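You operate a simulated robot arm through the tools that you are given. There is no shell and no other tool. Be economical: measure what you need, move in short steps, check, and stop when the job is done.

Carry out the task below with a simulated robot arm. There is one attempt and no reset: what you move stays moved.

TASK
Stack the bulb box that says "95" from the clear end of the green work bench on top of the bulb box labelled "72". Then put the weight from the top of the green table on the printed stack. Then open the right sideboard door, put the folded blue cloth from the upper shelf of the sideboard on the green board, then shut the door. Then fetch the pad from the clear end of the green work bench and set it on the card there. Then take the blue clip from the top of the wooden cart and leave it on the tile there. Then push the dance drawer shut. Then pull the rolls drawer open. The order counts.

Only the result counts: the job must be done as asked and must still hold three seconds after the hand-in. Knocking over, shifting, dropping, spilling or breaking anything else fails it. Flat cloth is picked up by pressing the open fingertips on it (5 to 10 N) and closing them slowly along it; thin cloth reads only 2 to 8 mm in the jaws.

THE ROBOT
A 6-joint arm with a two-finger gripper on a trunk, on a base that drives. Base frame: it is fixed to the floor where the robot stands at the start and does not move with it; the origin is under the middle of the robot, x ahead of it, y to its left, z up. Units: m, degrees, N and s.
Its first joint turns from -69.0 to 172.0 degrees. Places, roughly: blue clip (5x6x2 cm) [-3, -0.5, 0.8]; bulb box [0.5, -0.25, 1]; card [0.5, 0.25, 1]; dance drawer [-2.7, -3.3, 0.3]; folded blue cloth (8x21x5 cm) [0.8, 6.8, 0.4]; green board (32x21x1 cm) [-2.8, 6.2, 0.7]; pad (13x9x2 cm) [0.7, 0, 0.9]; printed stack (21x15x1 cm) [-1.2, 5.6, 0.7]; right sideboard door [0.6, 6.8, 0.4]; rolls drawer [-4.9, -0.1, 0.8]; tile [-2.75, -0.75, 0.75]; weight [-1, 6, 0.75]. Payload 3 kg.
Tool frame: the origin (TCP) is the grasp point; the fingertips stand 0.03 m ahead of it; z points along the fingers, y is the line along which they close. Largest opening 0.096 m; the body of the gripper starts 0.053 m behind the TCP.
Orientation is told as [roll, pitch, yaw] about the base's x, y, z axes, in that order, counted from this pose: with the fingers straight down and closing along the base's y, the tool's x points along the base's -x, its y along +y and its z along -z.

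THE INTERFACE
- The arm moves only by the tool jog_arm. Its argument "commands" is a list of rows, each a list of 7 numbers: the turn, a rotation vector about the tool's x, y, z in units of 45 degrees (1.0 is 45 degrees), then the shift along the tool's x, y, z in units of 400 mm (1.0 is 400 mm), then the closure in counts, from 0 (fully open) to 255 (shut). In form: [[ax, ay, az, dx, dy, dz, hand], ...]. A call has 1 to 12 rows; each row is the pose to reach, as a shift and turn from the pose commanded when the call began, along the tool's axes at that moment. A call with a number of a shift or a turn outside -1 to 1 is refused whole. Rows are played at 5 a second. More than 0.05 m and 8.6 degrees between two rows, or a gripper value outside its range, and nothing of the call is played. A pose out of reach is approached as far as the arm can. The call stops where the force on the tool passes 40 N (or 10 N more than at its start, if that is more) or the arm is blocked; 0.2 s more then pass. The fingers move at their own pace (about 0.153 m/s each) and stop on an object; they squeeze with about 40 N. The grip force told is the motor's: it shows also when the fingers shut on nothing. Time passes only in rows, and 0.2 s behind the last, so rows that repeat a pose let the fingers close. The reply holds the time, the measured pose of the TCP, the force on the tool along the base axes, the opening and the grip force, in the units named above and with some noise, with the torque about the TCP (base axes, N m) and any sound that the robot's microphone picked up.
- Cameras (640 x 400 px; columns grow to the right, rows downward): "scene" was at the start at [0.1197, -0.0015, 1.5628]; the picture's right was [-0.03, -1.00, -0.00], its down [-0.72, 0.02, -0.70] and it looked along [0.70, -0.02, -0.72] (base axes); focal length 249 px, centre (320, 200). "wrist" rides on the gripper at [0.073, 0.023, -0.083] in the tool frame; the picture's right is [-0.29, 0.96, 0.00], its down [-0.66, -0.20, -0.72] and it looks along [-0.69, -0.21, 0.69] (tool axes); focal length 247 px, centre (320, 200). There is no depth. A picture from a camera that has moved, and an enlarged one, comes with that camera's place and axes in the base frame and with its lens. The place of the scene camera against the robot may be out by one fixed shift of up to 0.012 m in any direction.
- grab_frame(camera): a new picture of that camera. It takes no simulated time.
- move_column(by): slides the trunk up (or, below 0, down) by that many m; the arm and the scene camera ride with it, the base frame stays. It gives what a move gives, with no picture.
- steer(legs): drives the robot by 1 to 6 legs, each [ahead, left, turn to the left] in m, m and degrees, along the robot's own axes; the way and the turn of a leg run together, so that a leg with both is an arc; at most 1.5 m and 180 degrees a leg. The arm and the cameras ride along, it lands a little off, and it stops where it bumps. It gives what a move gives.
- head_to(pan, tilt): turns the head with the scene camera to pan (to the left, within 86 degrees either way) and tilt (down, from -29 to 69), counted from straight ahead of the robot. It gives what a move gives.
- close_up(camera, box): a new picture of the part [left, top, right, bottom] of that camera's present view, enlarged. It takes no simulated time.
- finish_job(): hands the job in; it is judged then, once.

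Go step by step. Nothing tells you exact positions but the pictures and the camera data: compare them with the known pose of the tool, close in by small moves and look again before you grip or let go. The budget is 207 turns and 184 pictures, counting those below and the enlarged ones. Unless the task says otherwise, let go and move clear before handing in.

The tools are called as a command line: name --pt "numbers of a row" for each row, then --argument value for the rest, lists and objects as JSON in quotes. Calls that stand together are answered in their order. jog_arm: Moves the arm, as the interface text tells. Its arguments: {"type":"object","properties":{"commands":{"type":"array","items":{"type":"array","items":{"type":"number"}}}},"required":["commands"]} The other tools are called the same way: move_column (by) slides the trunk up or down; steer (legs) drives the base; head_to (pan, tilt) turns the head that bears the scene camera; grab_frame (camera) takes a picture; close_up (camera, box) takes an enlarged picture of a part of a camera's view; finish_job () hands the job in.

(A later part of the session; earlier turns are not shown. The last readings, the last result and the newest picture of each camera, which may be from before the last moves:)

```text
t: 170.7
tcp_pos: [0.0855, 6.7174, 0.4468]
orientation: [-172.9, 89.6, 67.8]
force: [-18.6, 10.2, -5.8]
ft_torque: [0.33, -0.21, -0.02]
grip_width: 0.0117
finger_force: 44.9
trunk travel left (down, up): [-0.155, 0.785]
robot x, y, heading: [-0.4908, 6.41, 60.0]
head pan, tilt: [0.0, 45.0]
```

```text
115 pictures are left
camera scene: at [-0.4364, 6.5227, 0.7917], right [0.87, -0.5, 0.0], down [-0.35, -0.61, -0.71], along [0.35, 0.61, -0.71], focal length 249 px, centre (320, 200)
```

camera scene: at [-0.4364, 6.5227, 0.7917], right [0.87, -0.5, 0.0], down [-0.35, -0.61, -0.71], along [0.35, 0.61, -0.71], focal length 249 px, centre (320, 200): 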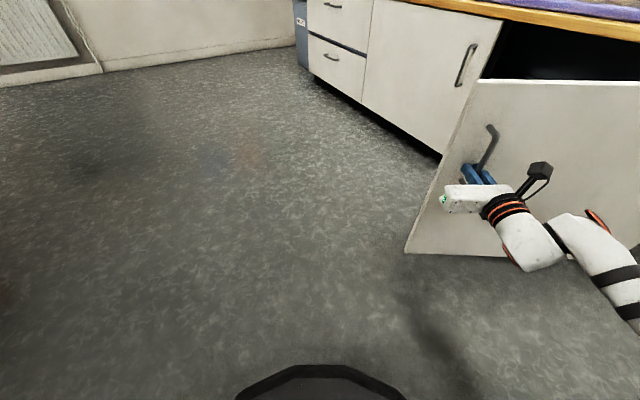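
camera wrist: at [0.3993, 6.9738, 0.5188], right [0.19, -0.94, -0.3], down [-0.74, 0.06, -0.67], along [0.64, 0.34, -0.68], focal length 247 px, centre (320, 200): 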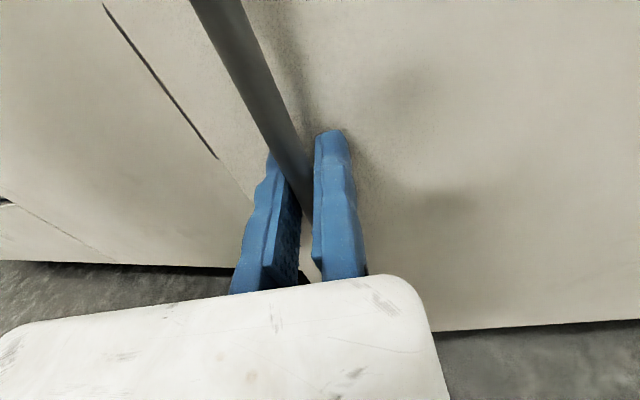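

The door is about 60° open. I continue to roughly 90°.

steer --legs '[[-0.243, -0.155, 15], [-0.243, -0.155, 15]]'

grab_frame --camera "scene"

```text
t: 172.3
tcp_pos: [0.0444, 6.625, 0.4469]
orientation: [-153.9, 89.3, 97.4]
force: [-1.5, 0.8, -2.9]
ft_torque: [-0.53, -0.21, 0.0]
grip_width: 0.0116
finger_force: 44.8
trunk travel left (down, up): [-0.155, 0.785]
robot x, y, heading: [-0.4663, 6.2178, 70.1]
head pan, tilt: [0.0, 45.0]
stopped in leg 1: the force on the tool passed its limit at 43 N (the readings are from after the stop); the commanded pose is now the measured one
```

```text
114 pictures are left
camera scene: at [-0.4324, 6.3448, 0.7918], right [0.94, -0.34, 0.0], down [-0.24, -0.66, -0.71], along [0.24, 0.66, -0.71], focal length 249 px, centre (320, 200)
```

scene: 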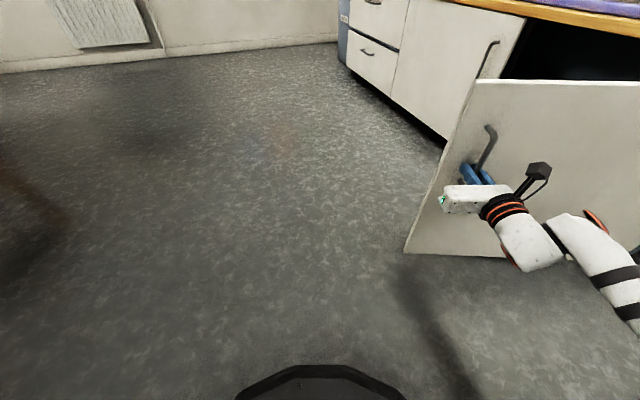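

steer --legs '[[-0.166, -0.098, 10], [-0.166, -0.098, 10]]'

grab_frame --camera "scene"

```text
t: 175.0
tcp_pos: [0.0099, 6.4149, 0.4459]
orientation: [-150.0, 89.3, 121.1]
force: [-2.5, -0.3, -5.9]
ft_torque: [0.35, -0.48, 0.0]
grip_width: 0.0116
finger_force: 44.7
trunk travel left (down, up): [-0.155, 0.785]
robot x, y, heading: [-0.3338, 5.8599, 89.7]
head pan, tilt: [0.0, 45.0]
```

```text
113 pictures are left
camera scene: at [-0.3427, 5.9926, 0.7917], right [1.0, 0.0, 0.0], down [0.0, -0.71, -0.71], along [0.0, 0.71, -0.71], focal length 249 px, centre (320, 200)
```

scene: 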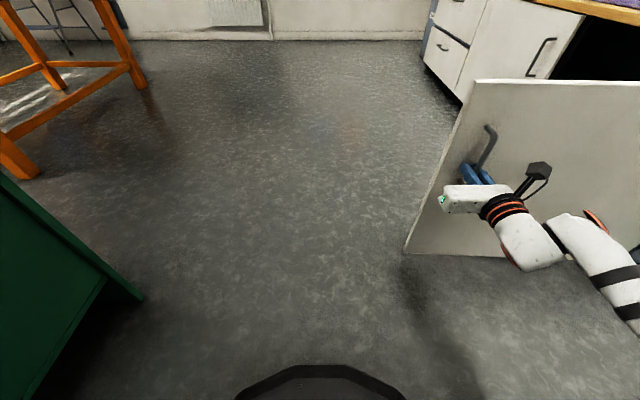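

The door is near 90°. I try for another 15° to give the arm more room.

steer --legs '[[-0.166, -0.098, 10], [-0.083, -0.049, 5]]'

grab_frame --camera "scene"

```text
t: 177.3
tcp_pos: [0.0321, 6.2556, 0.4473]
orientation: [-149.3, 89.2, 136.9]
force: [13.6, 3.0, -0.8]
ft_torque: [0.16, -0.54, 0.06]
grip_width: 0.0113
finger_force: 45.1
trunk travel left (down, up): [-0.155, 0.785]
robot x, y, heading: [-0.1549, 5.6313, 105.1]
head pan, tilt: [0.0, 45.0]
```

```text
112 pictures are left
camera scene: at [-0.1978, 5.7596, 0.7918], right [0.97, 0.26, 0.0], down [0.18, -0.68, -0.71], along [-0.18, 0.68, -0.71], focal length 249 px, centre (320, 200)
```

scene: 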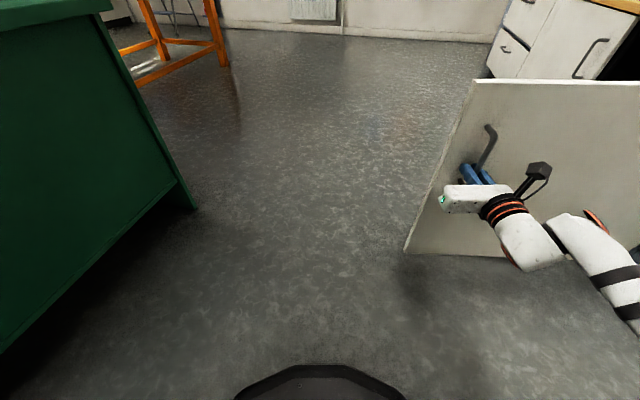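

The door is open about 103°. I release the handle, back away and raise the trunk.

jog_arm --pt "0 0 0 0 0 0 120" --pt "0 0 0 0 0 0 0" --pt "0 0 0 0 0 0 0" --pt "0 0 0 0 0 0 0"

steer --legs '[[-0.15, 0.01, 0]]'

move_column --by 0.4

grab_frame --camera "scene"

```text
t: 178.3
tcp_pos: [0.0315, 6.2569, 0.447]
orientation: [-152.2, 89.2, 134.1]
force: [5.0, 0.9, -0.8]
ft_torque: [-0.03, -0.1, -0.02]
grip_width: 0.0959
finger_force: 0.0
trunk travel left (down, up): [-0.155, 0.785]
robot x, y, heading: [-0.1561, 5.6319, 105.0]
head pan, tilt: [0.0, 45.0]
```

```text
t: 179.7
tcp_pos: [0.061, 6.1087, 0.4482]
orientation: [-154.1, 89.2, 132.1]
force: [0.3, -0.6, -0.3]
ft_torque: [-0.01, -0.01, 0.04]
grip_width: 0.0958
finger_force: 0.0
trunk travel left (down, up): [-0.155, 0.785]
robot x, y, heading: [-0.1219, 5.4864, 105.0]
head pan, tilt: [0.0, 45.0]
```

```text
t: 183.5
tcp_pos: [0.06, 6.1083, 0.8478]
orientation: [-154.1, 89.2, 132.4]
force: [-0.8, 0.2, 0.5]
ft_torque: [0.01, 0.01, 0.01]
grip_width: 0.0961
finger_force: 0.1
trunk travel left (down, up): [-0.555, 0.385]
robot x, y, heading: [-0.1278, 5.4819, 104.9]
head pan, tilt: [0.0, 45.0]
```

```text
111 pictures are left
camera scene: at [-0.169, 5.6114, 1.1918], right [0.97, 0.26, 0.0], down [0.18, -0.68, -0.71], along [-0.18, 0.68, -0.71], focal length 249 px, centre (320, 200)
```

scene: 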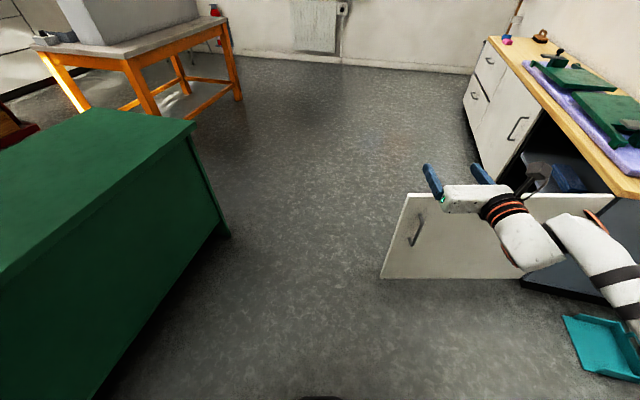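

The gap between the table and the open door is about 0.84 m. I raise the arm above everything, drive through north, and turn to look into the cabinet.

move_column --by 0.3

steer --legs '[[0.228, 0.27, 0], [0.773, -0.207, 0], [0.773, -0.207, 0], [0, 0, -125]]'

head_to --pan 0 --tilt 40

grab_frame --camera "scene"

```text
t: 186.5
tcp_pos: [0.0612, 6.1092, 1.1468]
orientation: [-154.1, 89.1, 132.1]
force: [-1.0, 0.1, 0.2]
ft_torque: [0.02, -0.03, -0.03]
grip_width: 0.0961
finger_force: 0.0
trunk travel left (down, up): [-0.855, 0.085]
robot x, y, heading: [-0.1251, 5.4816, 105.1]
head pan, tilt: [0.0, 45.0]
```

```text
t: 201.8
tcp_pos: [-0.0607, 6.721, 1.1475]
orientation: [-154.3, 89.2, 6.8]
force: [-0.6, -0.3, -0.9]
ft_torque: [0.03, 0.0, -0.03]
grip_width: 0.0962
finger_force: 0.1
trunk travel left (down, up): [-0.855, 0.085]
robot x, y, heading: [-0.4637, 7.2316, -20.4]
head pan, tilt: [0.0, 45.0]
```

```text
t: 202.5
tcp_pos: [-0.0603, 6.7198, 1.1469]
orientation: [-154.3, 89.3, 6.6]
force: [-0.3, -0.4, -0.3]
ft_torque: [-0.01, 0.0, -0.01]
grip_width: 0.0963
finger_force: 0.2
trunk travel left (down, up): [-0.855, 0.085]
robot x, y, heading: [-0.4625, 7.2302, -20.2]
head pan, tilt: [0.0, 40.0]
```

```text
110 pictures are left
camera scene: at [-0.3477, 7.1876, 1.499], right [-0.35, -0.94, 0.0], down [-0.6, 0.22, -0.77], along [0.72, -0.27, -0.64], focal length 249 px, centre (320, 200)
```

scene: 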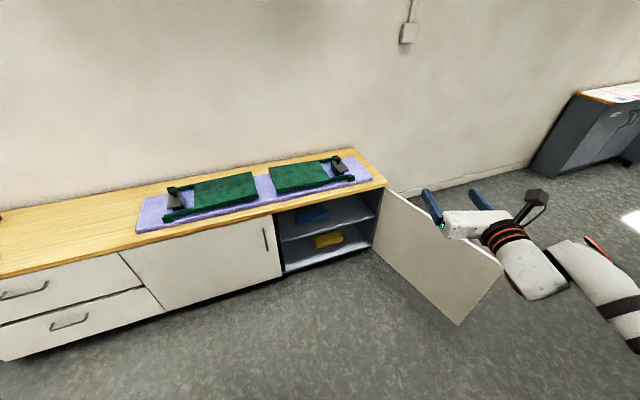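

I see the folded blue cloth on the upper shelf. I lower the camera for a better view into the cabinet.

move_column --by -0.35

head_to --pan -5 --tilt 30

close_up --camera "scene" --box '[220, 100, 500, 300]'

```text
t: 205.9
tcp_pos: [-0.0604, 6.7212, 0.7971]
orientation: [-154.5, 89.2, 6.5]
force: [0.4, 0.0, 0.7]
ft_torque: [0.0, 0.02, -0.01]
grip_width: 0.0962
finger_force: 0.0
trunk travel left (down, up): [-0.505, 0.435]
robot x, y, heading: [-0.4638, 7.232, -20.5]
head pan, tilt: [0.0, 40.0]
```

```text
t: 206.6
tcp_pos: [-0.0606, 6.7215, 0.7972]
orientation: [-154.1, 89.2, 6.8]
force: [0.4, -1.3, -0.3]
ft_torque: [-0.02, -0.03, 0.0]
grip_width: 0.0958
finger_force: 0.1
trunk travel left (down, up): [-0.505, 0.435]
robot x, y, heading: [-0.4636, 7.2349, -20.2]
head pan, tilt: [-5.0, 30.0]
```

```text
2.00 times, centred on (360, 200) of scene
camera zoom: at [-0.3456, 7.1786, 1.1644], right [-0.43, -0.9, 0.0], down [-0.45, 0.21, -0.87], along [0.78, -0.37, -0.5], focal length 498 px, centre (240, 200)
```

zoom: 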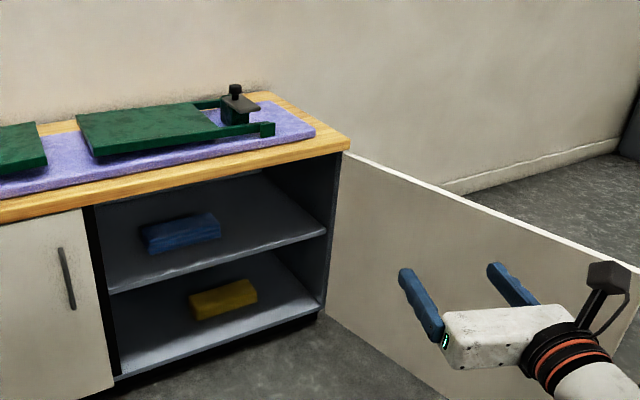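

The cloth lies on the upper shelf (z≈0.355) with its front edge at x≈0.75, y 6.72–6.92. Before going in I test how far the horizontal tool can extend forward.

jog_arm --pt "0 0 0 0 0 0.1 0" --pt "0 0 0 0 0 0.2 0" --pt "0 0 0 0 0 0.3 0" --pt "0 0 0 0 0 0.4 0" --pt "0 0 0 0 0 0.5 0"

grab_frame --camera "scene"

```text
t: 207.8
tcp_pos: [0.1143, 6.6636, 0.8047]
orientation: [-153.6, 89.1, 7.4]
force: [-0.2, 0.0, 0.7]
ft_torque: [0.0, 0.01, -0.01]
grip_width: 0.0957
finger_force: 0.0
out of reach, approached as far as the arm can: row 1, 5
trunk travel left (down, up): [-0.505, 0.435]
robot x, y, heading: [-0.4665, 7.2364, -20.3]
head pan, tilt: [-5.0, 30.0]
```

```text
108 pictures are left
camera scene: at [-0.3462, 7.1786, 1.1645], right [-0.43, -0.9, 0.0], down [-0.45, 0.21, -0.87], along [0.78, -0.37, -0.5], focal length 249 px, centre (320, 200)
```

scene: 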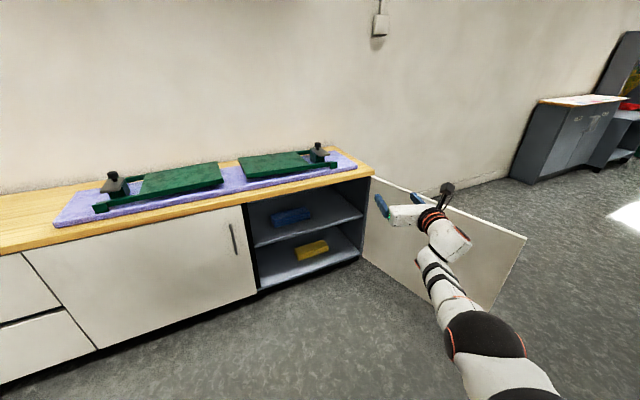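

The arm now extends straight with 0.74 m forward reach, which keeps the elbow away from the door. I pitch the tool 45° down for pressing on the cloth.

jog_arm --pt "0 -0.17 0 0 0 0 0" --pt "0 -0.34 0 0 0 0 0" --pt "0 -0.51 0 0 0 0 0" --pt "0 -0.68 0 0 0 0 0" --pt "0 -0.85 0 0 0 0 0" --pt "0 -1.0 0 0 0 0 0"

grab_frame --camera "scene"

grab_frame --camera "wrist"

```text
t: 209.2
tcp_pos: [0.0707, 6.6644, 0.8226]
orientation: [-0.7, 45.6, 160.5]
force: [0.2, -0.7, 0.4]
ft_torque: [0.03, -0.03, 0.03]
grip_width: 0.0957
finger_force: 0.0
out of reach, approached as far as the arm can: row 4, 5, 6
trunk travel left (down, up): [-0.505, 0.435]
robot x, y, heading: [-0.4632, 7.2332, -20.6]
head pan, tilt: [-5.0, 30.0]
```

```text
107 pictures are left
camera scene: at [-0.3483, 7.1771, 1.1646], right [-0.43, -0.9, 0.0], down [-0.45, 0.22, -0.87], along [0.78, -0.37, -0.5], focal length 249 px, centre (320, 200)
```

scene: 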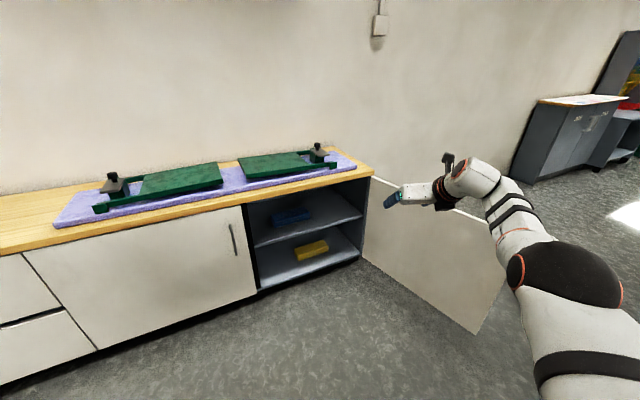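

```text
106 pictures are left
camera wrist: at [0.0558, 6.6456, 0.9329], right [-0.51, -0.83, -0.22], down [-0.86, 0.51, 0.04], along [0.08, 0.21, -0.98], focal length 247 px, centre (320, 200)
```

wrist: 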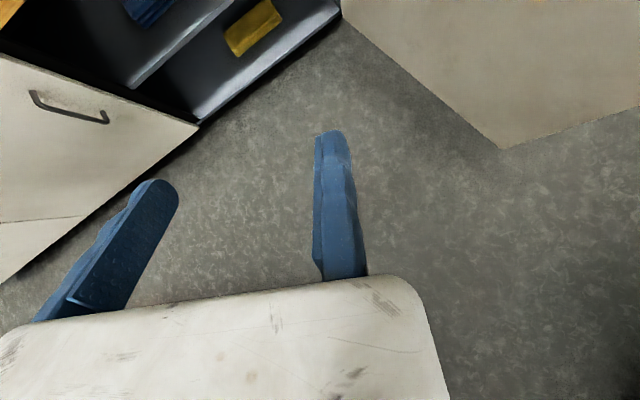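

At 45° the wrist would hit the top board, so I reduce the pitch to about 25°, square the base to the cabinet, and check from there.

jog_arm --pt "0 0.16 0 0 0 0 0" --pt "0 0.32 0 0 0 0 0" --pt "0 0.444 0 0 0 0 0" --pt "0 0.444 0 0 0 0 0"

steer --legs '[[0, 0, 20.5]]'

grab_frame --camera "scene"

```text
t: 210.2
tcp_pos: [0.0739, 6.6671, 0.823]
orientation: [-0.8, 65.7, 160.2]
force: [0.8, 0.7, -0.5]
ft_torque: [-0.01, 0.01, -0.02]
grip_width: 0.0959
finger_force: 0.0
out of reach, approached as far as the arm can: row 1, 2, 3
trunk travel left (down, up): [-0.505, 0.435]
robot x, y, heading: [-0.4608, 7.2323, -19.9]
head pan, tilt: [-5.0, 30.0]
```

```text
t: 211.7
tcp_pos: [0.2382, 6.8881, 0.8221]
orientation: [-0.8, 65.7, -179.2]
force: [-0.1, 0.1, -0.2]
ft_torque: [0.03, 0.01, 0.01]
grip_width: 0.0962
finger_force: 0.1
trunk travel left (down, up): [-0.505, 0.435]
robot x, y, heading: [-0.4608, 7.2342, 0.4]
head pan, tilt: [-5.0, 30.0]
```

```text
105 pictures are left
camera scene: at [-0.3339, 7.2273, 1.1644], right [-0.08, -1.0, 0.0], down [-0.5, 0.04, -0.87], along [0.86, -0.07, -0.5], focal length 249 px, centre (320, 200)
```

scene: 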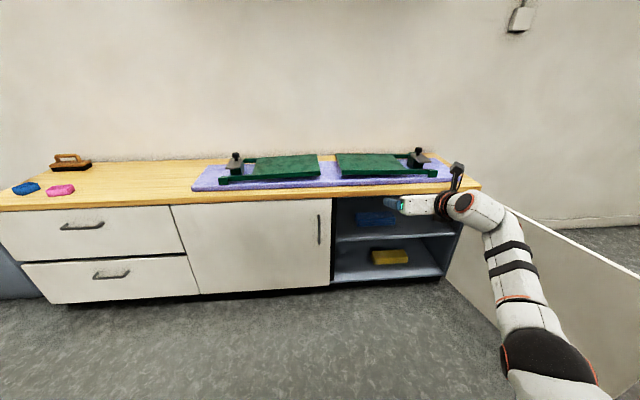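

I shift right, lower the tool to just above cloth height, and approach the opening.

steer --legs '[[0.1, -0.095, 0]]'

move_column --by -0.355

steer --legs '[[0.2, 0, 0]]'

grab_frame --camera "wrist"

grab_frame --camera "scene"

```text
t: 213.1
tcp_pos: [0.3405, 6.7939, 0.8221]
orientation: [-0.9, 65.5, -179.4]
force: [0.5, 0.2, -1.0]
ft_torque: [0.0, 0.01, 0.03]
grip_width: 0.0961
finger_force: 0.1
trunk travel left (down, up): [-0.505, 0.435]
robot x, y, heading: [-0.362, 7.1382, 0.4]
head pan, tilt: [-5.0, 30.0]
```

```text
t: 216.5
tcp_pos: [0.3391, 6.7957, 0.4679]
orientation: [-0.9, 65.7, -179.3]
force: [0.5, -0.8, 1.0]
ft_torque: [0.06, 0.01, -0.01]
grip_width: 0.0959
finger_force: 0.0
trunk travel left (down, up): [-0.15, 0.79]
robot x, y, heading: [-0.36, 7.1388, 0.1]
head pan, tilt: [-5.0, 30.0]
```

```text
t: 218.1
tcp_pos: [0.5399, 6.7951, 0.4674]
orientation: [-0.9, 65.7, -179.2]
force: [0.5, 0.4, 0.1]
ft_torque: [0.03, 0.0, -0.02]
grip_width: 0.096
finger_force: 0.1
trunk travel left (down, up): [-0.15, 0.79]
robot x, y, heading: [-0.1623, 7.141, 0.4]
head pan, tilt: [-5.0, 30.0]
```

```text
104 pictures are left
camera wrist: at [0.4952, 6.7718, 0.5681], right [-0.1, -0.96, -0.27], down [-0.94, 0.18, -0.3], along [0.34, 0.23, -0.91], focal length 247 px, centre (320, 200)
```

wrist: 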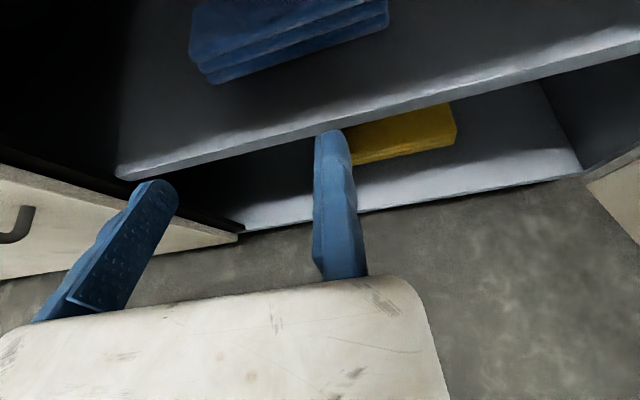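

```text
103 pictures are left
camera scene: at [-0.0326, 7.1335, 0.8094], right [-0.08, -1.0, 0.0], down [-0.5, 0.04, -0.87], along [0.86, -0.07, -0.5], focal length 249 px, centre (320, 200)
```

scene: 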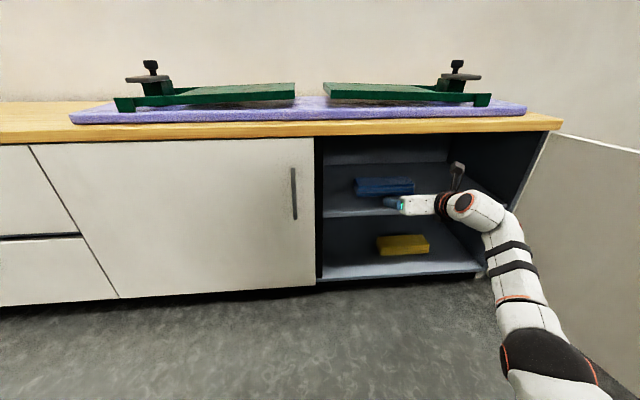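

The cloth (three layers) has front edge x≈0.765, centre y≈6.83; the shelf edge is x≈0.655 and the top board underside about 0.62. I pitch a bit steeper, narrow the fingers, and move in above the cloth.

jog_arm --pt "0 -0.1 0 0 0 0 60" --pt "0 -0.2 0 0 0 0 96" --pt "0 -0.29 0 0 0 0 96" --pt "0 -0.29 0 0 0 0 96"

steer --legs '[[0.15, 0.005, 0]]'

grab_frame --camera "wrist"

grab_frame --camera "scene"

```text
t: 219.1
tcp_pos: [0.5393, 6.7955, 0.4684]
orientation: [-0.4, 52.6, -178.9]
force: [0.3, 0.4, -0.4]
ft_torque: [-0.04, -0.02, -0.01]
grip_width: 0.0598
finger_force: 0.0
trunk travel left (down, up): [-0.15, 0.79]
robot x, y, heading: [-0.161, 7.1389, -0.1]
head pan, tilt: [-5.0, 30.0]
```

```text
t: 220.5
tcp_pos: [0.6923, 6.8025, 0.4681]
orientation: [-0.4, 52.6, -178.8]
force: [0.1, 0.0, 0.2]
ft_torque: [-0.01, 0.02, -0.03]
grip_width: 0.0597
finger_force: 0.1
trunk travel left (down, up): [-0.15, 0.79]
robot x, y, heading: [-0.0094, 7.1438, 0.2]
head pan, tilt: [-5.0, 30.0]
```

```text
102 pictures are left
camera wrist: at [0.6714, 6.7783, 0.5758], right [-0.15, -0.96, -0.24], down [-0.98, 0.18, -0.08], along [0.12, 0.22, -0.97], focal length 247 px, centre (320, 200)
```

wrist: 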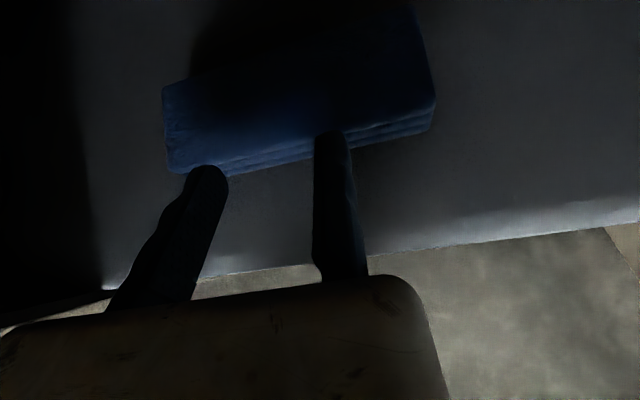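

```text
101 pictures are left
camera scene: at [0.1193, 7.1393, 0.8094], right [-0.08, -1.0, 0.0], down [-0.5, 0.04, -0.87], along [0.86, -0.07, -0.5], focal length 249 px, centre (320, 200)
```

scene: 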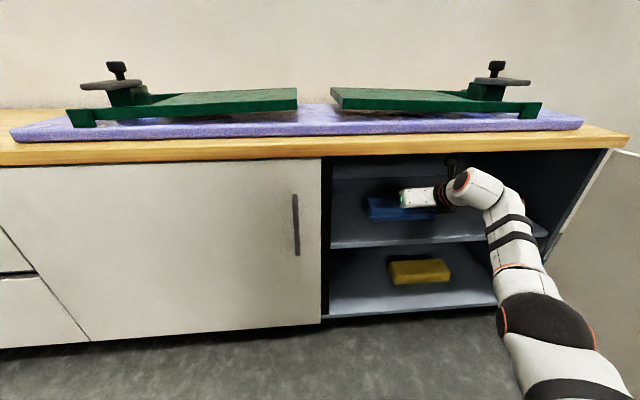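

Clear view: cloth spans x 0.744–0.82, y 6.73–6.947. I move in 7 cm so the tips are above its middle and lower close to it.

steer --legs '[[0.069, 0, 0]]'

move_column --by -0.025

jog_arm --pt "0 0 0 -0.006 0 0.0046 96" --pt "0 0 0 -0.012 0 0.0091 96"

grab_frame --camera "wrist"

close_up --camera "scene" --box '[320, 130, 540, 290]'

```text
t: 221.5
tcp_pos: [0.7608, 6.8014, 0.4673]
orientation: [-0.5, 52.7, -178.9]
force: [-0.5, 0.4, 0.5]
ft_torque: [-0.02, 0.0, -0.01]
grip_width: 0.0596
finger_force: 0.1
trunk travel left (down, up): [-0.15, 0.79]
robot x, y, heading: [0.0607, 7.1466, 0.2]
head pan, tilt: [-5.0, 30.0]
```

```text
t: 222.2
tcp_pos: [0.7606, 6.803, 0.4443]
orientation: [-0.3, 53.0, -178.9]
force: [4.6, -0.9, 8.4]
ft_torque: [-0.06, -0.26, -0.01]
grip_width: 0.0598
finger_force: 0.1
trunk travel left (down, up): [-0.125, 0.815]
robot x, y, heading: [0.0589, 7.1446, 0.3]
head pan, tilt: [-5.0, 30.0]
```

```text
t: 222.8
tcp_pos: [0.7592, 6.803, 0.4449]
orientation: [-0.3, 53.5, -178.8]
force: [12.3, -5.4, 27.8]
ft_torque: [0.37, -0.78, -0.35]
grip_width: 0.0596
finger_force: 0.0
trunk travel left (down, up): [-0.125, 0.815]
robot x, y, heading: [0.0577, 7.148, 0.2]
head pan, tilt: [-5.0, 30.0]
```

```text
100 pictures are left
camera wrist: at [0.7381, 6.7793, 0.5532], right [-0.15, -0.96, -0.24], down [-0.98, 0.18, -0.1], along [0.14, 0.22, -0.97], focal length 247 px, centre (320, 200)
```

wrist: 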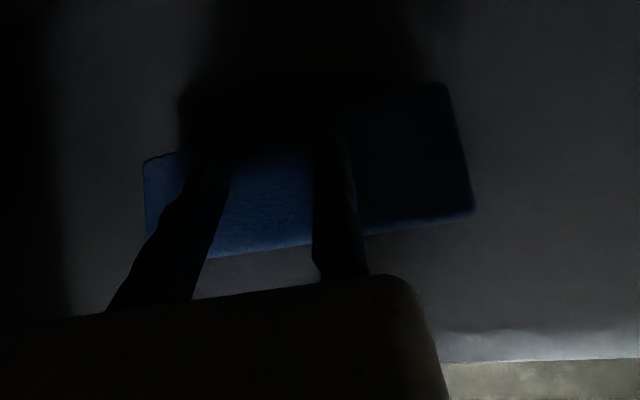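

```text
2.50 times, centred on (430, 210) of scene
camera zoom: at [0.1851, 7.1411, 0.7855], right [-0.08, -1.0, 0.0], down [-0.49, 0.04, -0.87], along [0.87, -0.07, -0.5], focal length 622 px, centre (45, 175)
```

zoom: 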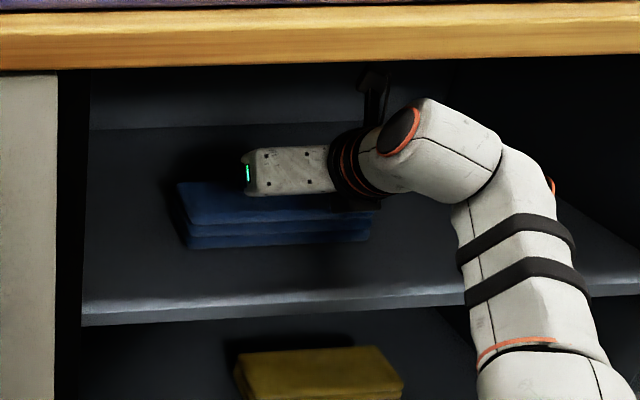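

The tips touch the cloth. I ease the press to roughly 8 N and close slowly along it.

jog_arm --pt "0 0 0 0.012 0 -0.0091 96" --pt "0 0 0 0.012 0 -0.0091 110" --pt "0 0 0 0.012 0 -0.0091 125" --pt "0 0 0 0.012 0 -0.0091 140" --pt "0 0 0 0.012 0 -0.0091 155" --pt "0 0 0 0.012 0 -0.0091 170" --pt "0 0 0 0.012 0 -0.0091 185" --pt "0 0 0 0.012 0 -0.0091 200" --pt "0 0 0 0.012 0 -0.0091 215" --pt "0 0 0 0.012 0 -0.0091 230" --pt "0 0 0 0.012 0 -0.0091 245" --pt "0 0 0 0.012 0 -0.0091 255"

close_up --camera "scene" --box '[320, 130, 540, 290]'

```text
t: 225.4
tcp_pos: [0.759, 6.802, 0.4457]
orientation: [-0.3, 52.9, -178.8]
force: [-0.3, 5.2, 13.4]
ft_torque: [0.12, -0.22, 0.08]
grip_width: 0.0058
finger_force: 33.0
trunk travel left (down, up): [-0.125, 0.815]
robot x, y, heading: [0.0561, 7.144, 0.2]
head pan, tilt: [-5.0, 30.0]
```

```text
2.50 times, centred on (430, 210) of scene
camera zoom: at [0.1862, 7.1408, 0.7849], right [-0.08, -1.0, 0.0], down [-0.5, 0.04, -0.87], along [0.86, -0.07, -0.5], focal length 622 px, centre (45, 175)
```

zoom: 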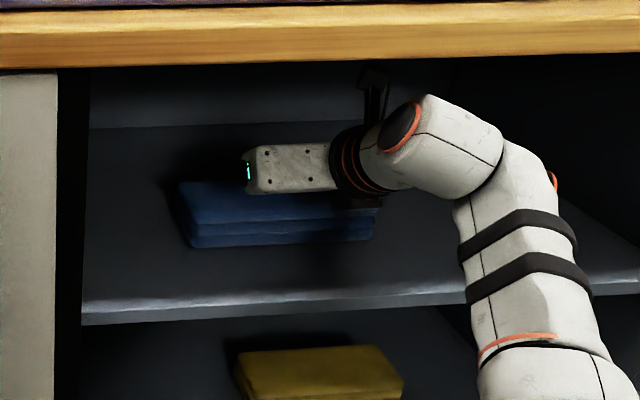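

Grip width reads 5.8 mm — the cloth seems pinched. I lift 2 cm and check.

move_column --by 0.02

close_up --camera "scene" --box '[320, 130, 540, 290]'

```text
t: 226.1
tcp_pos: [0.761, 6.8016, 0.4615]
orientation: [-0.5, 52.5, -179.1]
force: [-0.2, 0.1, -0.3]
ft_torque: [0.03, -0.01, -0.01]
grip_width: 0.0001
finger_force: 33.6
trunk travel left (down, up): [-0.145, 0.795]
robot x, y, heading: [0.0589, 7.1448, 0.1]
head pan, tilt: [-5.0, 30.0]
```

```text
2.50 times, centred on (430, 210) of scene
camera zoom: at [0.1883, 7.1394, 0.8044], right [-0.08, -1.0, 0.0], down [-0.5, 0.04, -0.87], along [0.86, -0.07, -0.5], focal length 622 px, centre (45, 175)
```

zoom: 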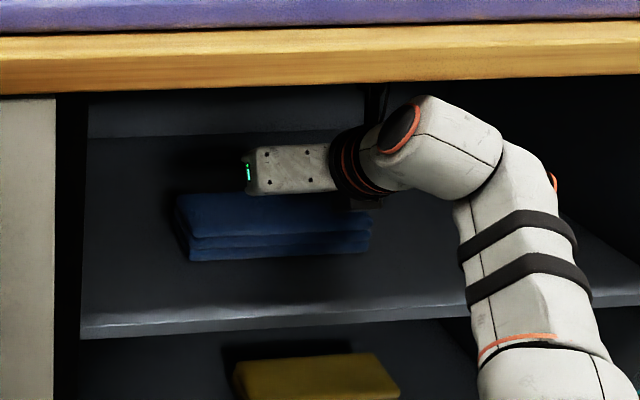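

The cloth behaves like a firm block and the pinch slipped off. Plan: press on top with two tips and drag it toward the shelf edge so it overhangs, then grip its 5 cm thickness. I press first.

jog_arm --pt "0 0 0 0 0 0 150" --pt "0 0 0 0 0 0 69" --pt "0 0 0 0 0 0 69" --pt "0 0 0 0 0 0 69"

move_column --by -0.024

steer --legs '[[-0.04, 0, 0]]'

close_up --camera "scene" --box '[320, 130, 540, 290]'

```text
t: 227.1
tcp_pos: [0.7622, 6.8017, 0.4613]
orientation: [-0.4, 52.6, -178.8]
force: [-0.1, -0.4, 0.1]
ft_torque: [0.02, 0.02, -0.03]
grip_width: 0.07
finger_force: 0.1
trunk travel left (down, up): [-0.145, 0.795]
robot x, y, heading: [0.0604, 7.1469, 0.1]
head pan, tilt: [-5.0, 30.0]
```

```text
t: 227.8
tcp_pos: [0.7605, 6.8027, 0.4449]
orientation: [-0.4, 53.3, -178.8]
force: [7.5, -3.5, 18.8]
ft_torque: [0.2, -0.57, -0.21]
grip_width: 0.0699
finger_force: 0.0
trunk travel left (down, up): [-0.121, 0.819]
robot x, y, heading: [0.0595, 7.1451, -0.1]
head pan, tilt: [-5.0, 30.0]
```

```text
t: 228.7
tcp_pos: [0.717, 6.8037, 0.4466]
orientation: [-0.4, 53.1, -178.8]
force: [-12.6, 4.3, 24.2]
ft_torque: [0.58, -0.08, 0.34]
grip_width: 0.0698
finger_force: 0.0
trunk travel left (down, up): [-0.121, 0.819]
robot x, y, heading: [0.0168, 7.1429, 0.3]
head pan, tilt: [-5.0, 30.0]
```

```text
2.50 times, centred on (430, 210) of scene
camera zoom: at [0.143, 7.1414, 0.7814], right [-0.08, -1.0, 0.0], down [-0.49, 0.04, -0.87], along [0.87, -0.07, -0.49], focal length 622 px, centre (45, 175)
```

zoom: 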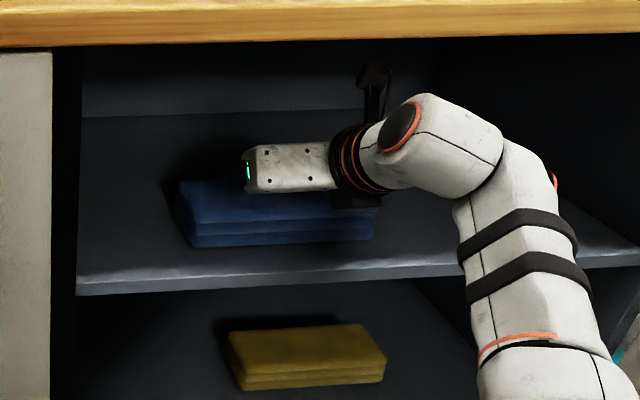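

The drag works: the cloth moved with the tool. I continue toward the edge.

steer --legs '[[-0.045, 0, 0]]'

grab_frame --camera "wrist"

close_up --camera "scene" --box '[320, 130, 540, 290]'

```text
t: 229.6
tcp_pos: [0.6732, 6.8027, 0.4447]
orientation: [-0.4, 53.1, -178.8]
force: [-11.4, 2.5, 19.7]
ft_torque: [0.3, -0.08, 0.21]
grip_width: 0.07
finger_force: 0.0
trunk travel left (down, up): [-0.121, 0.819]
robot x, y, heading: [-0.026, 7.1452, 0.3]
head pan, tilt: [-5.0, 30.0]
```

```text
95 pictures are left
camera wrist: at [0.6514, 6.7794, 0.5535], right [-0.15, -0.96, -0.24], down [-0.98, 0.18, -0.09], along [0.13, 0.22, -0.97], focal length 247 px, centre (320, 200)
```

wrist: 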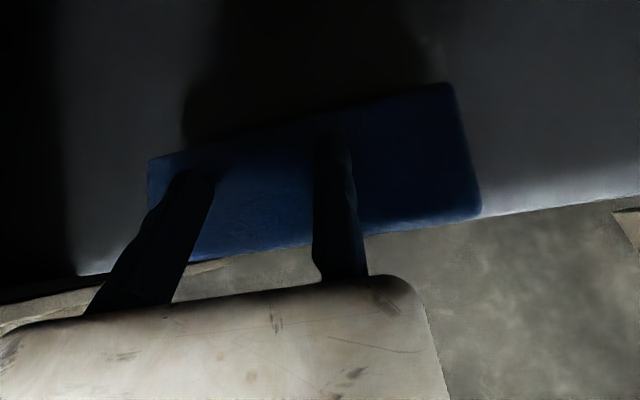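

```text
2.50 times, centred on (430, 210) of scene
camera zoom: at [0.0982, 7.1409, 0.7813], right [-0.08, -1.0, 0.0], down [-0.49, 0.04, -0.87], along [0.87, -0.07, -0.5], focal length 622 px, centre (45, 175)
```

zoom: 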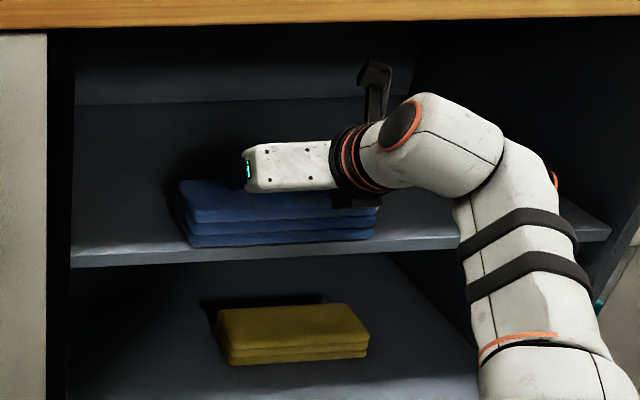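

steer --legs '[[-0.03, 0, 0]]'

grab_frame --camera "wrist"

close_up --camera "scene" --box '[320, 130, 540, 290]'

```text
t: 230.4
tcp_pos: [0.6432, 6.8028, 0.4455]
orientation: [-0.5, 53.2, -178.8]
force: [6.4, 0.4, 18.1]
ft_torque: [0.1, -0.5, -0.08]
grip_width: 0.0696
finger_force: 0.0
trunk travel left (down, up): [-0.121, 0.819]
robot x, y, heading: [-0.0601, 7.1434, 0.4]
head pan, tilt: [-5.0, 30.0]
```

```text
93 pictures are left
camera wrist: at [0.6226, 6.7794, 0.5535], right [-0.15, -0.96, -0.24], down [-0.98, 0.18, -0.1], along [0.13, 0.22, -0.97], focal length 247 px, centre (320, 200)
```

wrist: 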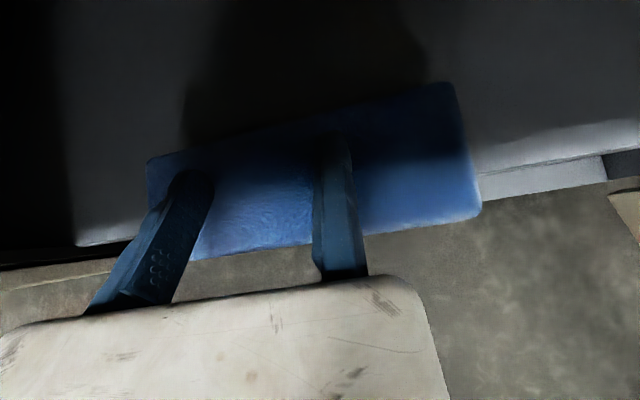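

```text
2.50 times, centred on (430, 210) of scene
camera zoom: at [0.0698, 7.1405, 0.781], right [-0.08, -1.0, 0.0], down [-0.5, 0.04, -0.87], along [0.86, -0.07, -0.5], focal length 622 px, centre (45, 175)
```

zoom: 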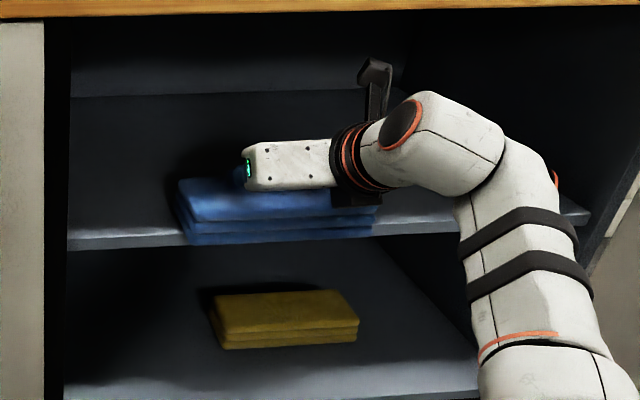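

The cloth now overhangs the shelf by about 3 cm. I lift off, back away, and turn the tool horizontal with the fixed finger below.

move_column --by 0.03

steer --legs '[[-0.3, 0, 0]]'

jog_arm --pt "0 0.16 0 0 0 0 0" --pt "0 0.32 0 0 0 0 0" --pt "0 0.48 0 0 0 0 0" --pt "0 0.64 0 0 0 0 0" --pt "0 0.75 0 0 0 0 0" --pt "0 0.82 0 0 0 0 0"

jog_arm --pt "0 0 0.17 0 0 0 0" --pt "0 0 0.34 0 0 0 0" --pt "0 0 0.51 0 0 0 0" --pt "0 0 0.68 0 0 0 0" --pt "0 0 0.85 0 0 0 0" --pt "0 0 1.0 0 0 0 0"

jog_arm --pt "0 0 0.17 0 0 0 0" --pt "0 0 0.34 0 0 0 0" --pt "0 0 0.51 0 0 0 0" --pt "0 0 0.68 0 0 0 0" --pt "0 0 0.85 0 0 0 0" --pt "0 0 1.0 0 0 0 0"

grab_frame --camera "scene"

grab_frame --camera "wrist"

```text
t: 231.2
tcp_pos: [0.6455, 6.8016, 0.4727]
orientation: [-0.6, 52.9, -179.1]
force: [0.6, 0.5, -0.9]
ft_torque: [0.0, 0.0, -0.02]
grip_width: 0.0702
finger_force: 0.0
trunk travel left (down, up): [-0.151, 0.789]
robot x, y, heading: [-0.0594, 7.1461, 0.5]
head pan, tilt: [-5.0, 30.0]
```

```text
t: 233.2
tcp_pos: [0.3439, 6.8002, 0.4731]
orientation: [-0.6, 52.9, -179.1]
force: [0.1, 0.6, -1.0]
ft_torque: [0.03, -0.02, 0.03]
grip_width: 0.0698
finger_force: 0.1
trunk travel left (down, up): [-0.151, 0.789]
robot x, y, heading: [-0.3567, 7.1413, 0.1]
head pan, tilt: [-5.0, 30.0]
```

```text
t: 234.6
tcp_pos: [0.3453, 6.7988, 0.472]
orientation: [-83.7, 89.6, 97.8]
force: [0.6, 0.7, 0.4]
ft_torque: [-0.01, 0.02, 0.0]
grip_width: 0.096
finger_force: 0.1
trunk travel left (down, up): [-0.151, 0.789]
robot x, y, heading: [-0.3547, 7.1452, -0.1]
head pan, tilt: [-5.0, 30.0]
```

```text
t: 236.0
tcp_pos: [0.3449, 6.8001, 0.4736]
orientation: [-89.9, 44.4, 91.5]
force: [-1.3, 0.4, 0.1]
ft_torque: [0.02, -0.02, -0.01]
grip_width: 0.0961
finger_force: 0.1
trunk travel left (down, up): [-0.151, 0.789]
robot x, y, heading: [-0.3544, 7.145, -0.1]
head pan, tilt: [-5.0, 30.0]
```

```text
t: 237.4
tcp_pos: [0.3449, 6.8, 0.4723]
orientation: [-89.9, -0.6, 91.5]
force: [0.5, -0.4, 0.1]
ft_torque: [0.02, 0.0, 0.01]
grip_width: 0.0959
finger_force: 0.1
trunk travel left (down, up): [-0.151, 0.789]
robot x, y, heading: [-0.3522, 7.1428, -0.0]
head pan, tilt: [-5.0, 30.0]
```

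```text
91 pictures are left
camera scene: at [-0.2272, 7.1379, 0.8104], right [-0.08, -1.0, 0.0], down [-0.5, 0.04, -0.87], along [0.86, -0.07, -0.5], focal length 249 px, centre (320, 200)
```

scene: 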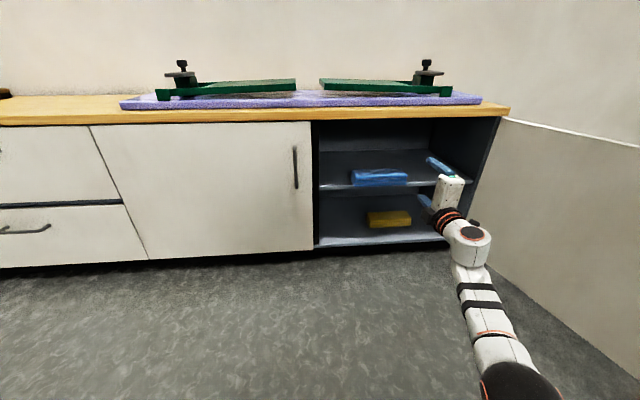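

```text
90 pictures are left
camera wrist: at [0.2644, 6.7246, 0.4487], right [-0.01, 0.3, -0.95], down [-0.74, 0.64, 0.21], along [0.67, 0.71, 0.22], focal length 247 px, centre (320, 200)
```

wrist: 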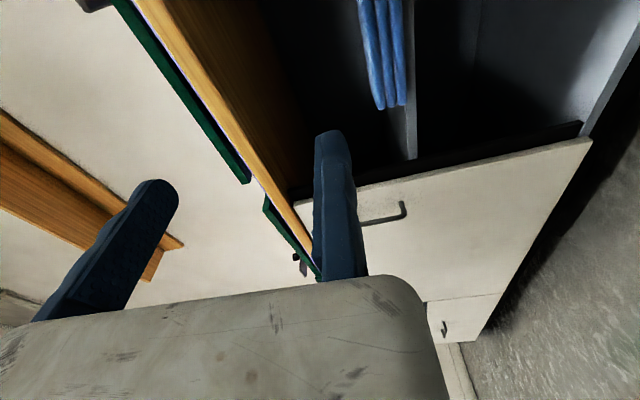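

The tool is horizontal with the fixed finger below. Cloth bottom is about z 0.37, its front edge x≈0.62, shelf edge x≈0.645. I lower and approach.

move_column --by -0.112

steer --legs '[[0.2, 0.03, 0]]'

grab_frame --camera "wrist"

close_up --camera "scene" --box '[320, 130, 540, 290]'

```text
t: 238.8
tcp_pos: [0.3458, 6.7983, 0.3598]
orientation: [-90.1, -0.4, 91.3]
force: [0.2, -0.5, 0.7]
ft_torque: [-0.04, 0.0, -0.05]
grip_width: 0.0961
finger_force: 0.0
trunk travel left (down, up): [-0.039, 0.901]
robot x, y, heading: [-0.3587, 7.1457, 0.2]
head pan, tilt: [-5.0, 30.0]
```

```text
t: 240.4
tcp_pos: [0.5422, 6.8302, 0.3603]
orientation: [-89.9, -0.3, 91.4]
force: [-0.7, 0.6, -0.8]
ft_torque: [0.01, -0.02, -0.02]
grip_width: 0.0963
finger_force: 0.1
trunk travel left (down, up): [-0.039, 0.901]
robot x, y, heading: [-0.1579, 7.1772, 0.1]
head pan, tilt: [-5.0, 30.0]
```

```text
89 pictures are left
camera wrist: at [0.4616, 6.7552, 0.3369], right [-0.01, 0.3, -0.95], down [-0.74, 0.64, 0.21], along [0.67, 0.71, 0.22], focal length 247 px, centre (320, 200)
```

wrist: 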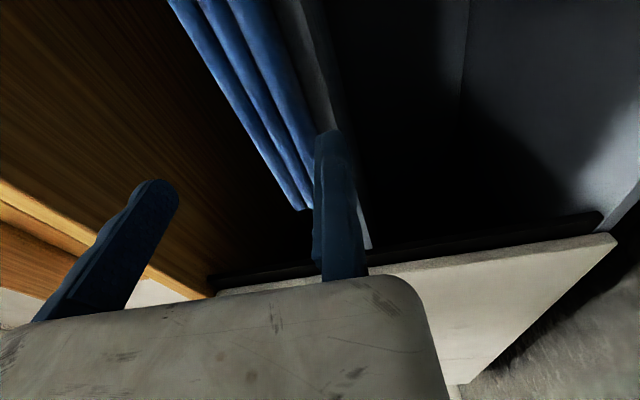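

```text
2.50 times, centred on (430, 210) of scene
camera zoom: at [-0.03, 7.1686, 0.6984], right [-0.08, -1.0, 0.0], down [-0.5, 0.04, -0.87], along [0.86, -0.07, -0.5], focal length 622 px, centre (45, 175)
```

zoom: 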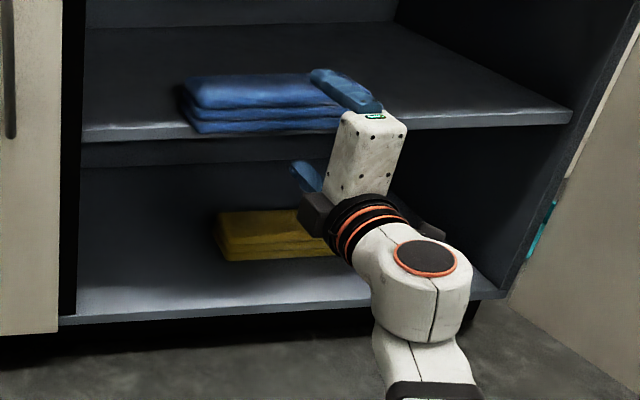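

Cloth bottom is z≈0.371. I raise 6 mm and move in until the tips are just short of the shelf edge.

move_column --by 0.005

steer --legs '[[0.065, 0, 0]]'

grab_frame --camera "wrist"

```text
t: 241.0
tcp_pos: [0.5425, 6.8297, 0.3649]
orientation: [-89.9, -0.4, 91.5]
force: [0.8, 1.0, -0.5]
ft_torque: [-0.03, -0.01, -0.03]
grip_width: 0.0961
finger_force: 0.1
trunk travel left (down, up): [-0.044, 0.896]
robot x, y, heading: [-0.1585, 7.1765, 0.2]
head pan, tilt: [-5.0, 30.0]
```

```text
t: 241.9
tcp_pos: [0.6062, 6.831, 0.3657]
orientation: [-89.9, -0.4, 91.6]
force: [0.4, -0.2, 0.1]
ft_torque: [-0.02, 0.0, 0.0]
grip_width: 0.096
finger_force: 0.1
trunk travel left (down, up): [-0.044, 0.896]
robot x, y, heading: [-0.0961, 7.1732, 0.2]
head pan, tilt: [-5.0, 30.0]
```

```text
87 pictures are left
camera wrist: at [0.5271, 6.7557, 0.3419], right [-0.01, 0.3, -0.95], down [-0.74, 0.64, 0.21], along [0.67, 0.71, 0.22], focal length 247 px, centre (320, 200)
```

wrist: 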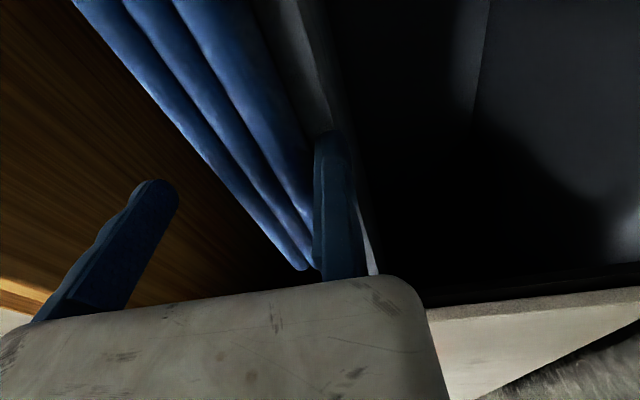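

jog_arm --pt "0 0 0 0 -0.006 0.01 0" --pt "0 0 0 0 -0.006 0.018 0" --pt "0 0 0 0 -0.006 0.018 60" --pt "0 0 0 0 -0.006 0.018 100" --pt "0 0 0 0 -0.006 0.018 130" --pt "0 0 0 0 -0.006 0.018 200" --pt "0 0 0 0 -0.006 0.018 255" --pt "0 0 0 0 -0.006 0.018 255"

grab_frame --camera "wrist"

close_up --camera "scene" --box '[320, 100, 540, 290]'

```text
t: 243.8
tcp_pos: [0.6139, 6.8309, 0.3728]
orientation: [-90.4, -0.2, 91.3]
force: [-2.2, -4.7, 15.7]
ft_torque: [0.06, -0.43, -0.07]
grip_width: 0.0452
finger_force: 39.8
trunk travel left (down, up): [-0.044, 0.896]
robot x, y, heading: [-0.0913, 7.1724, 0.2]
head pan, tilt: [-5.0, 30.0]
```

```text
86 pictures are left
camera wrist: at [0.5336, 6.7558, 0.3491], right [0.0, 0.3, -0.95], down [-0.74, 0.64, 0.2], along [0.67, 0.71, 0.22], focal length 247 px, centre (320, 200)
```

wrist: 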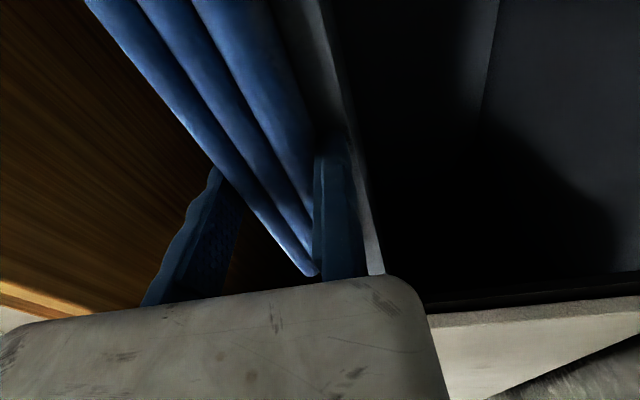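

```text
2.11 times, centred on (430, 195) of scene
camera zoom: at [0.0332, 7.1695, 0.7041], right [-0.08, -1.0, 0.0], down [-0.49, 0.04, -0.87], along [0.86, -0.07, -0.5], focal length 524 px, centre (88, 210)
```

zoom: 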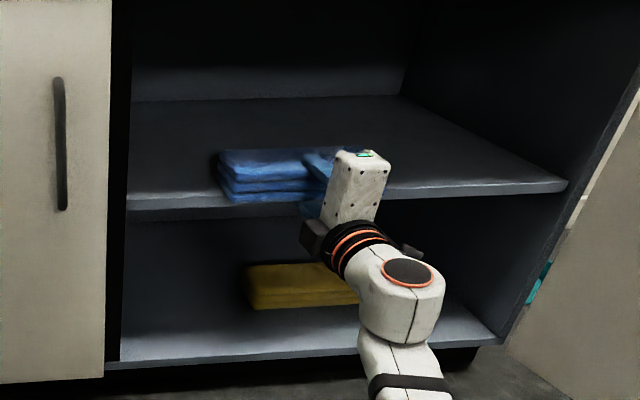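

Gripped at 45 mm thickness. I lift 3 cm and pull out of the cabinet.

move_column --by 0.03

steer --legs '[[-0.35, 0, 0]]'

grab_frame --camera "scene"

grab_frame --camera "wrist"

```text
t: 244.5
tcp_pos: [0.6163, 6.8323, 0.3976]
orientation: [-90.0, -0.4, 91.6]
force: [0.2, 0.0, -1.1]
ft_torque: [-0.02, 0.05, 0.01]
grip_width: 0.0452
finger_force: 40.0
trunk travel left (down, up): [-0.074, 0.866]
robot x, y, heading: [-0.0903, 7.1735, -0.1]
head pan, tilt: [-5.0, 30.0]
```

```text
t: 246.8
tcp_pos: [0.2637, 6.8286, 0.3976]
orientation: [-89.8, -0.4, 91.3]
force: [0.1, 0.3, -1.2]
ft_torque: [-0.03, 0.06, 0.01]
grip_width: 0.0452
finger_force: 40.0
trunk travel left (down, up): [-0.074, 0.866]
robot x, y, heading: [-0.4404, 7.1755, -0.0]
head pan, tilt: [-5.0, 30.0]
```

```text
84 pictures are left
camera scene: at [-0.3153, 7.1678, 0.7334], right [-0.09, -1.0, 0.0], down [-0.5, 0.04, -0.87], along [0.86, -0.08, -0.5], focal length 249 px, centre (320, 200)
```

scene: 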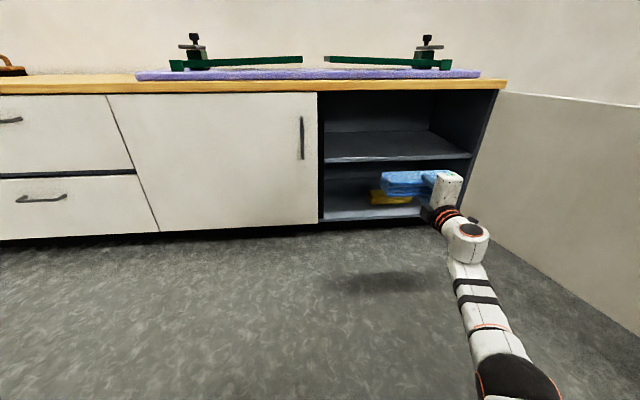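

```text
83 pictures are left
camera wrist: at [0.1824, 6.7535, 0.3741], right [-0.01, 0.3, -0.95], down [-0.74, 0.64, 0.21], along [0.68, 0.71, 0.22], focal length 247 px, centre (320, 200)
```

wrist: 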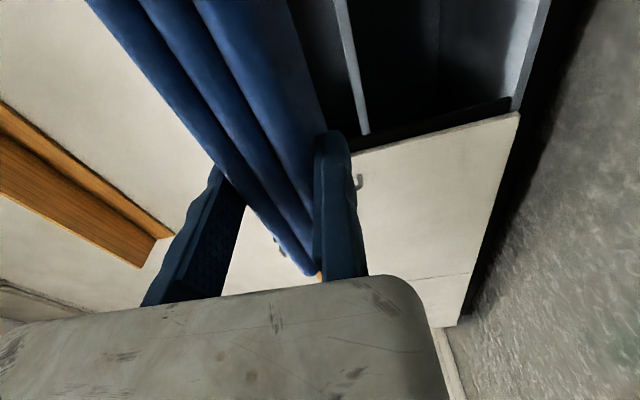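

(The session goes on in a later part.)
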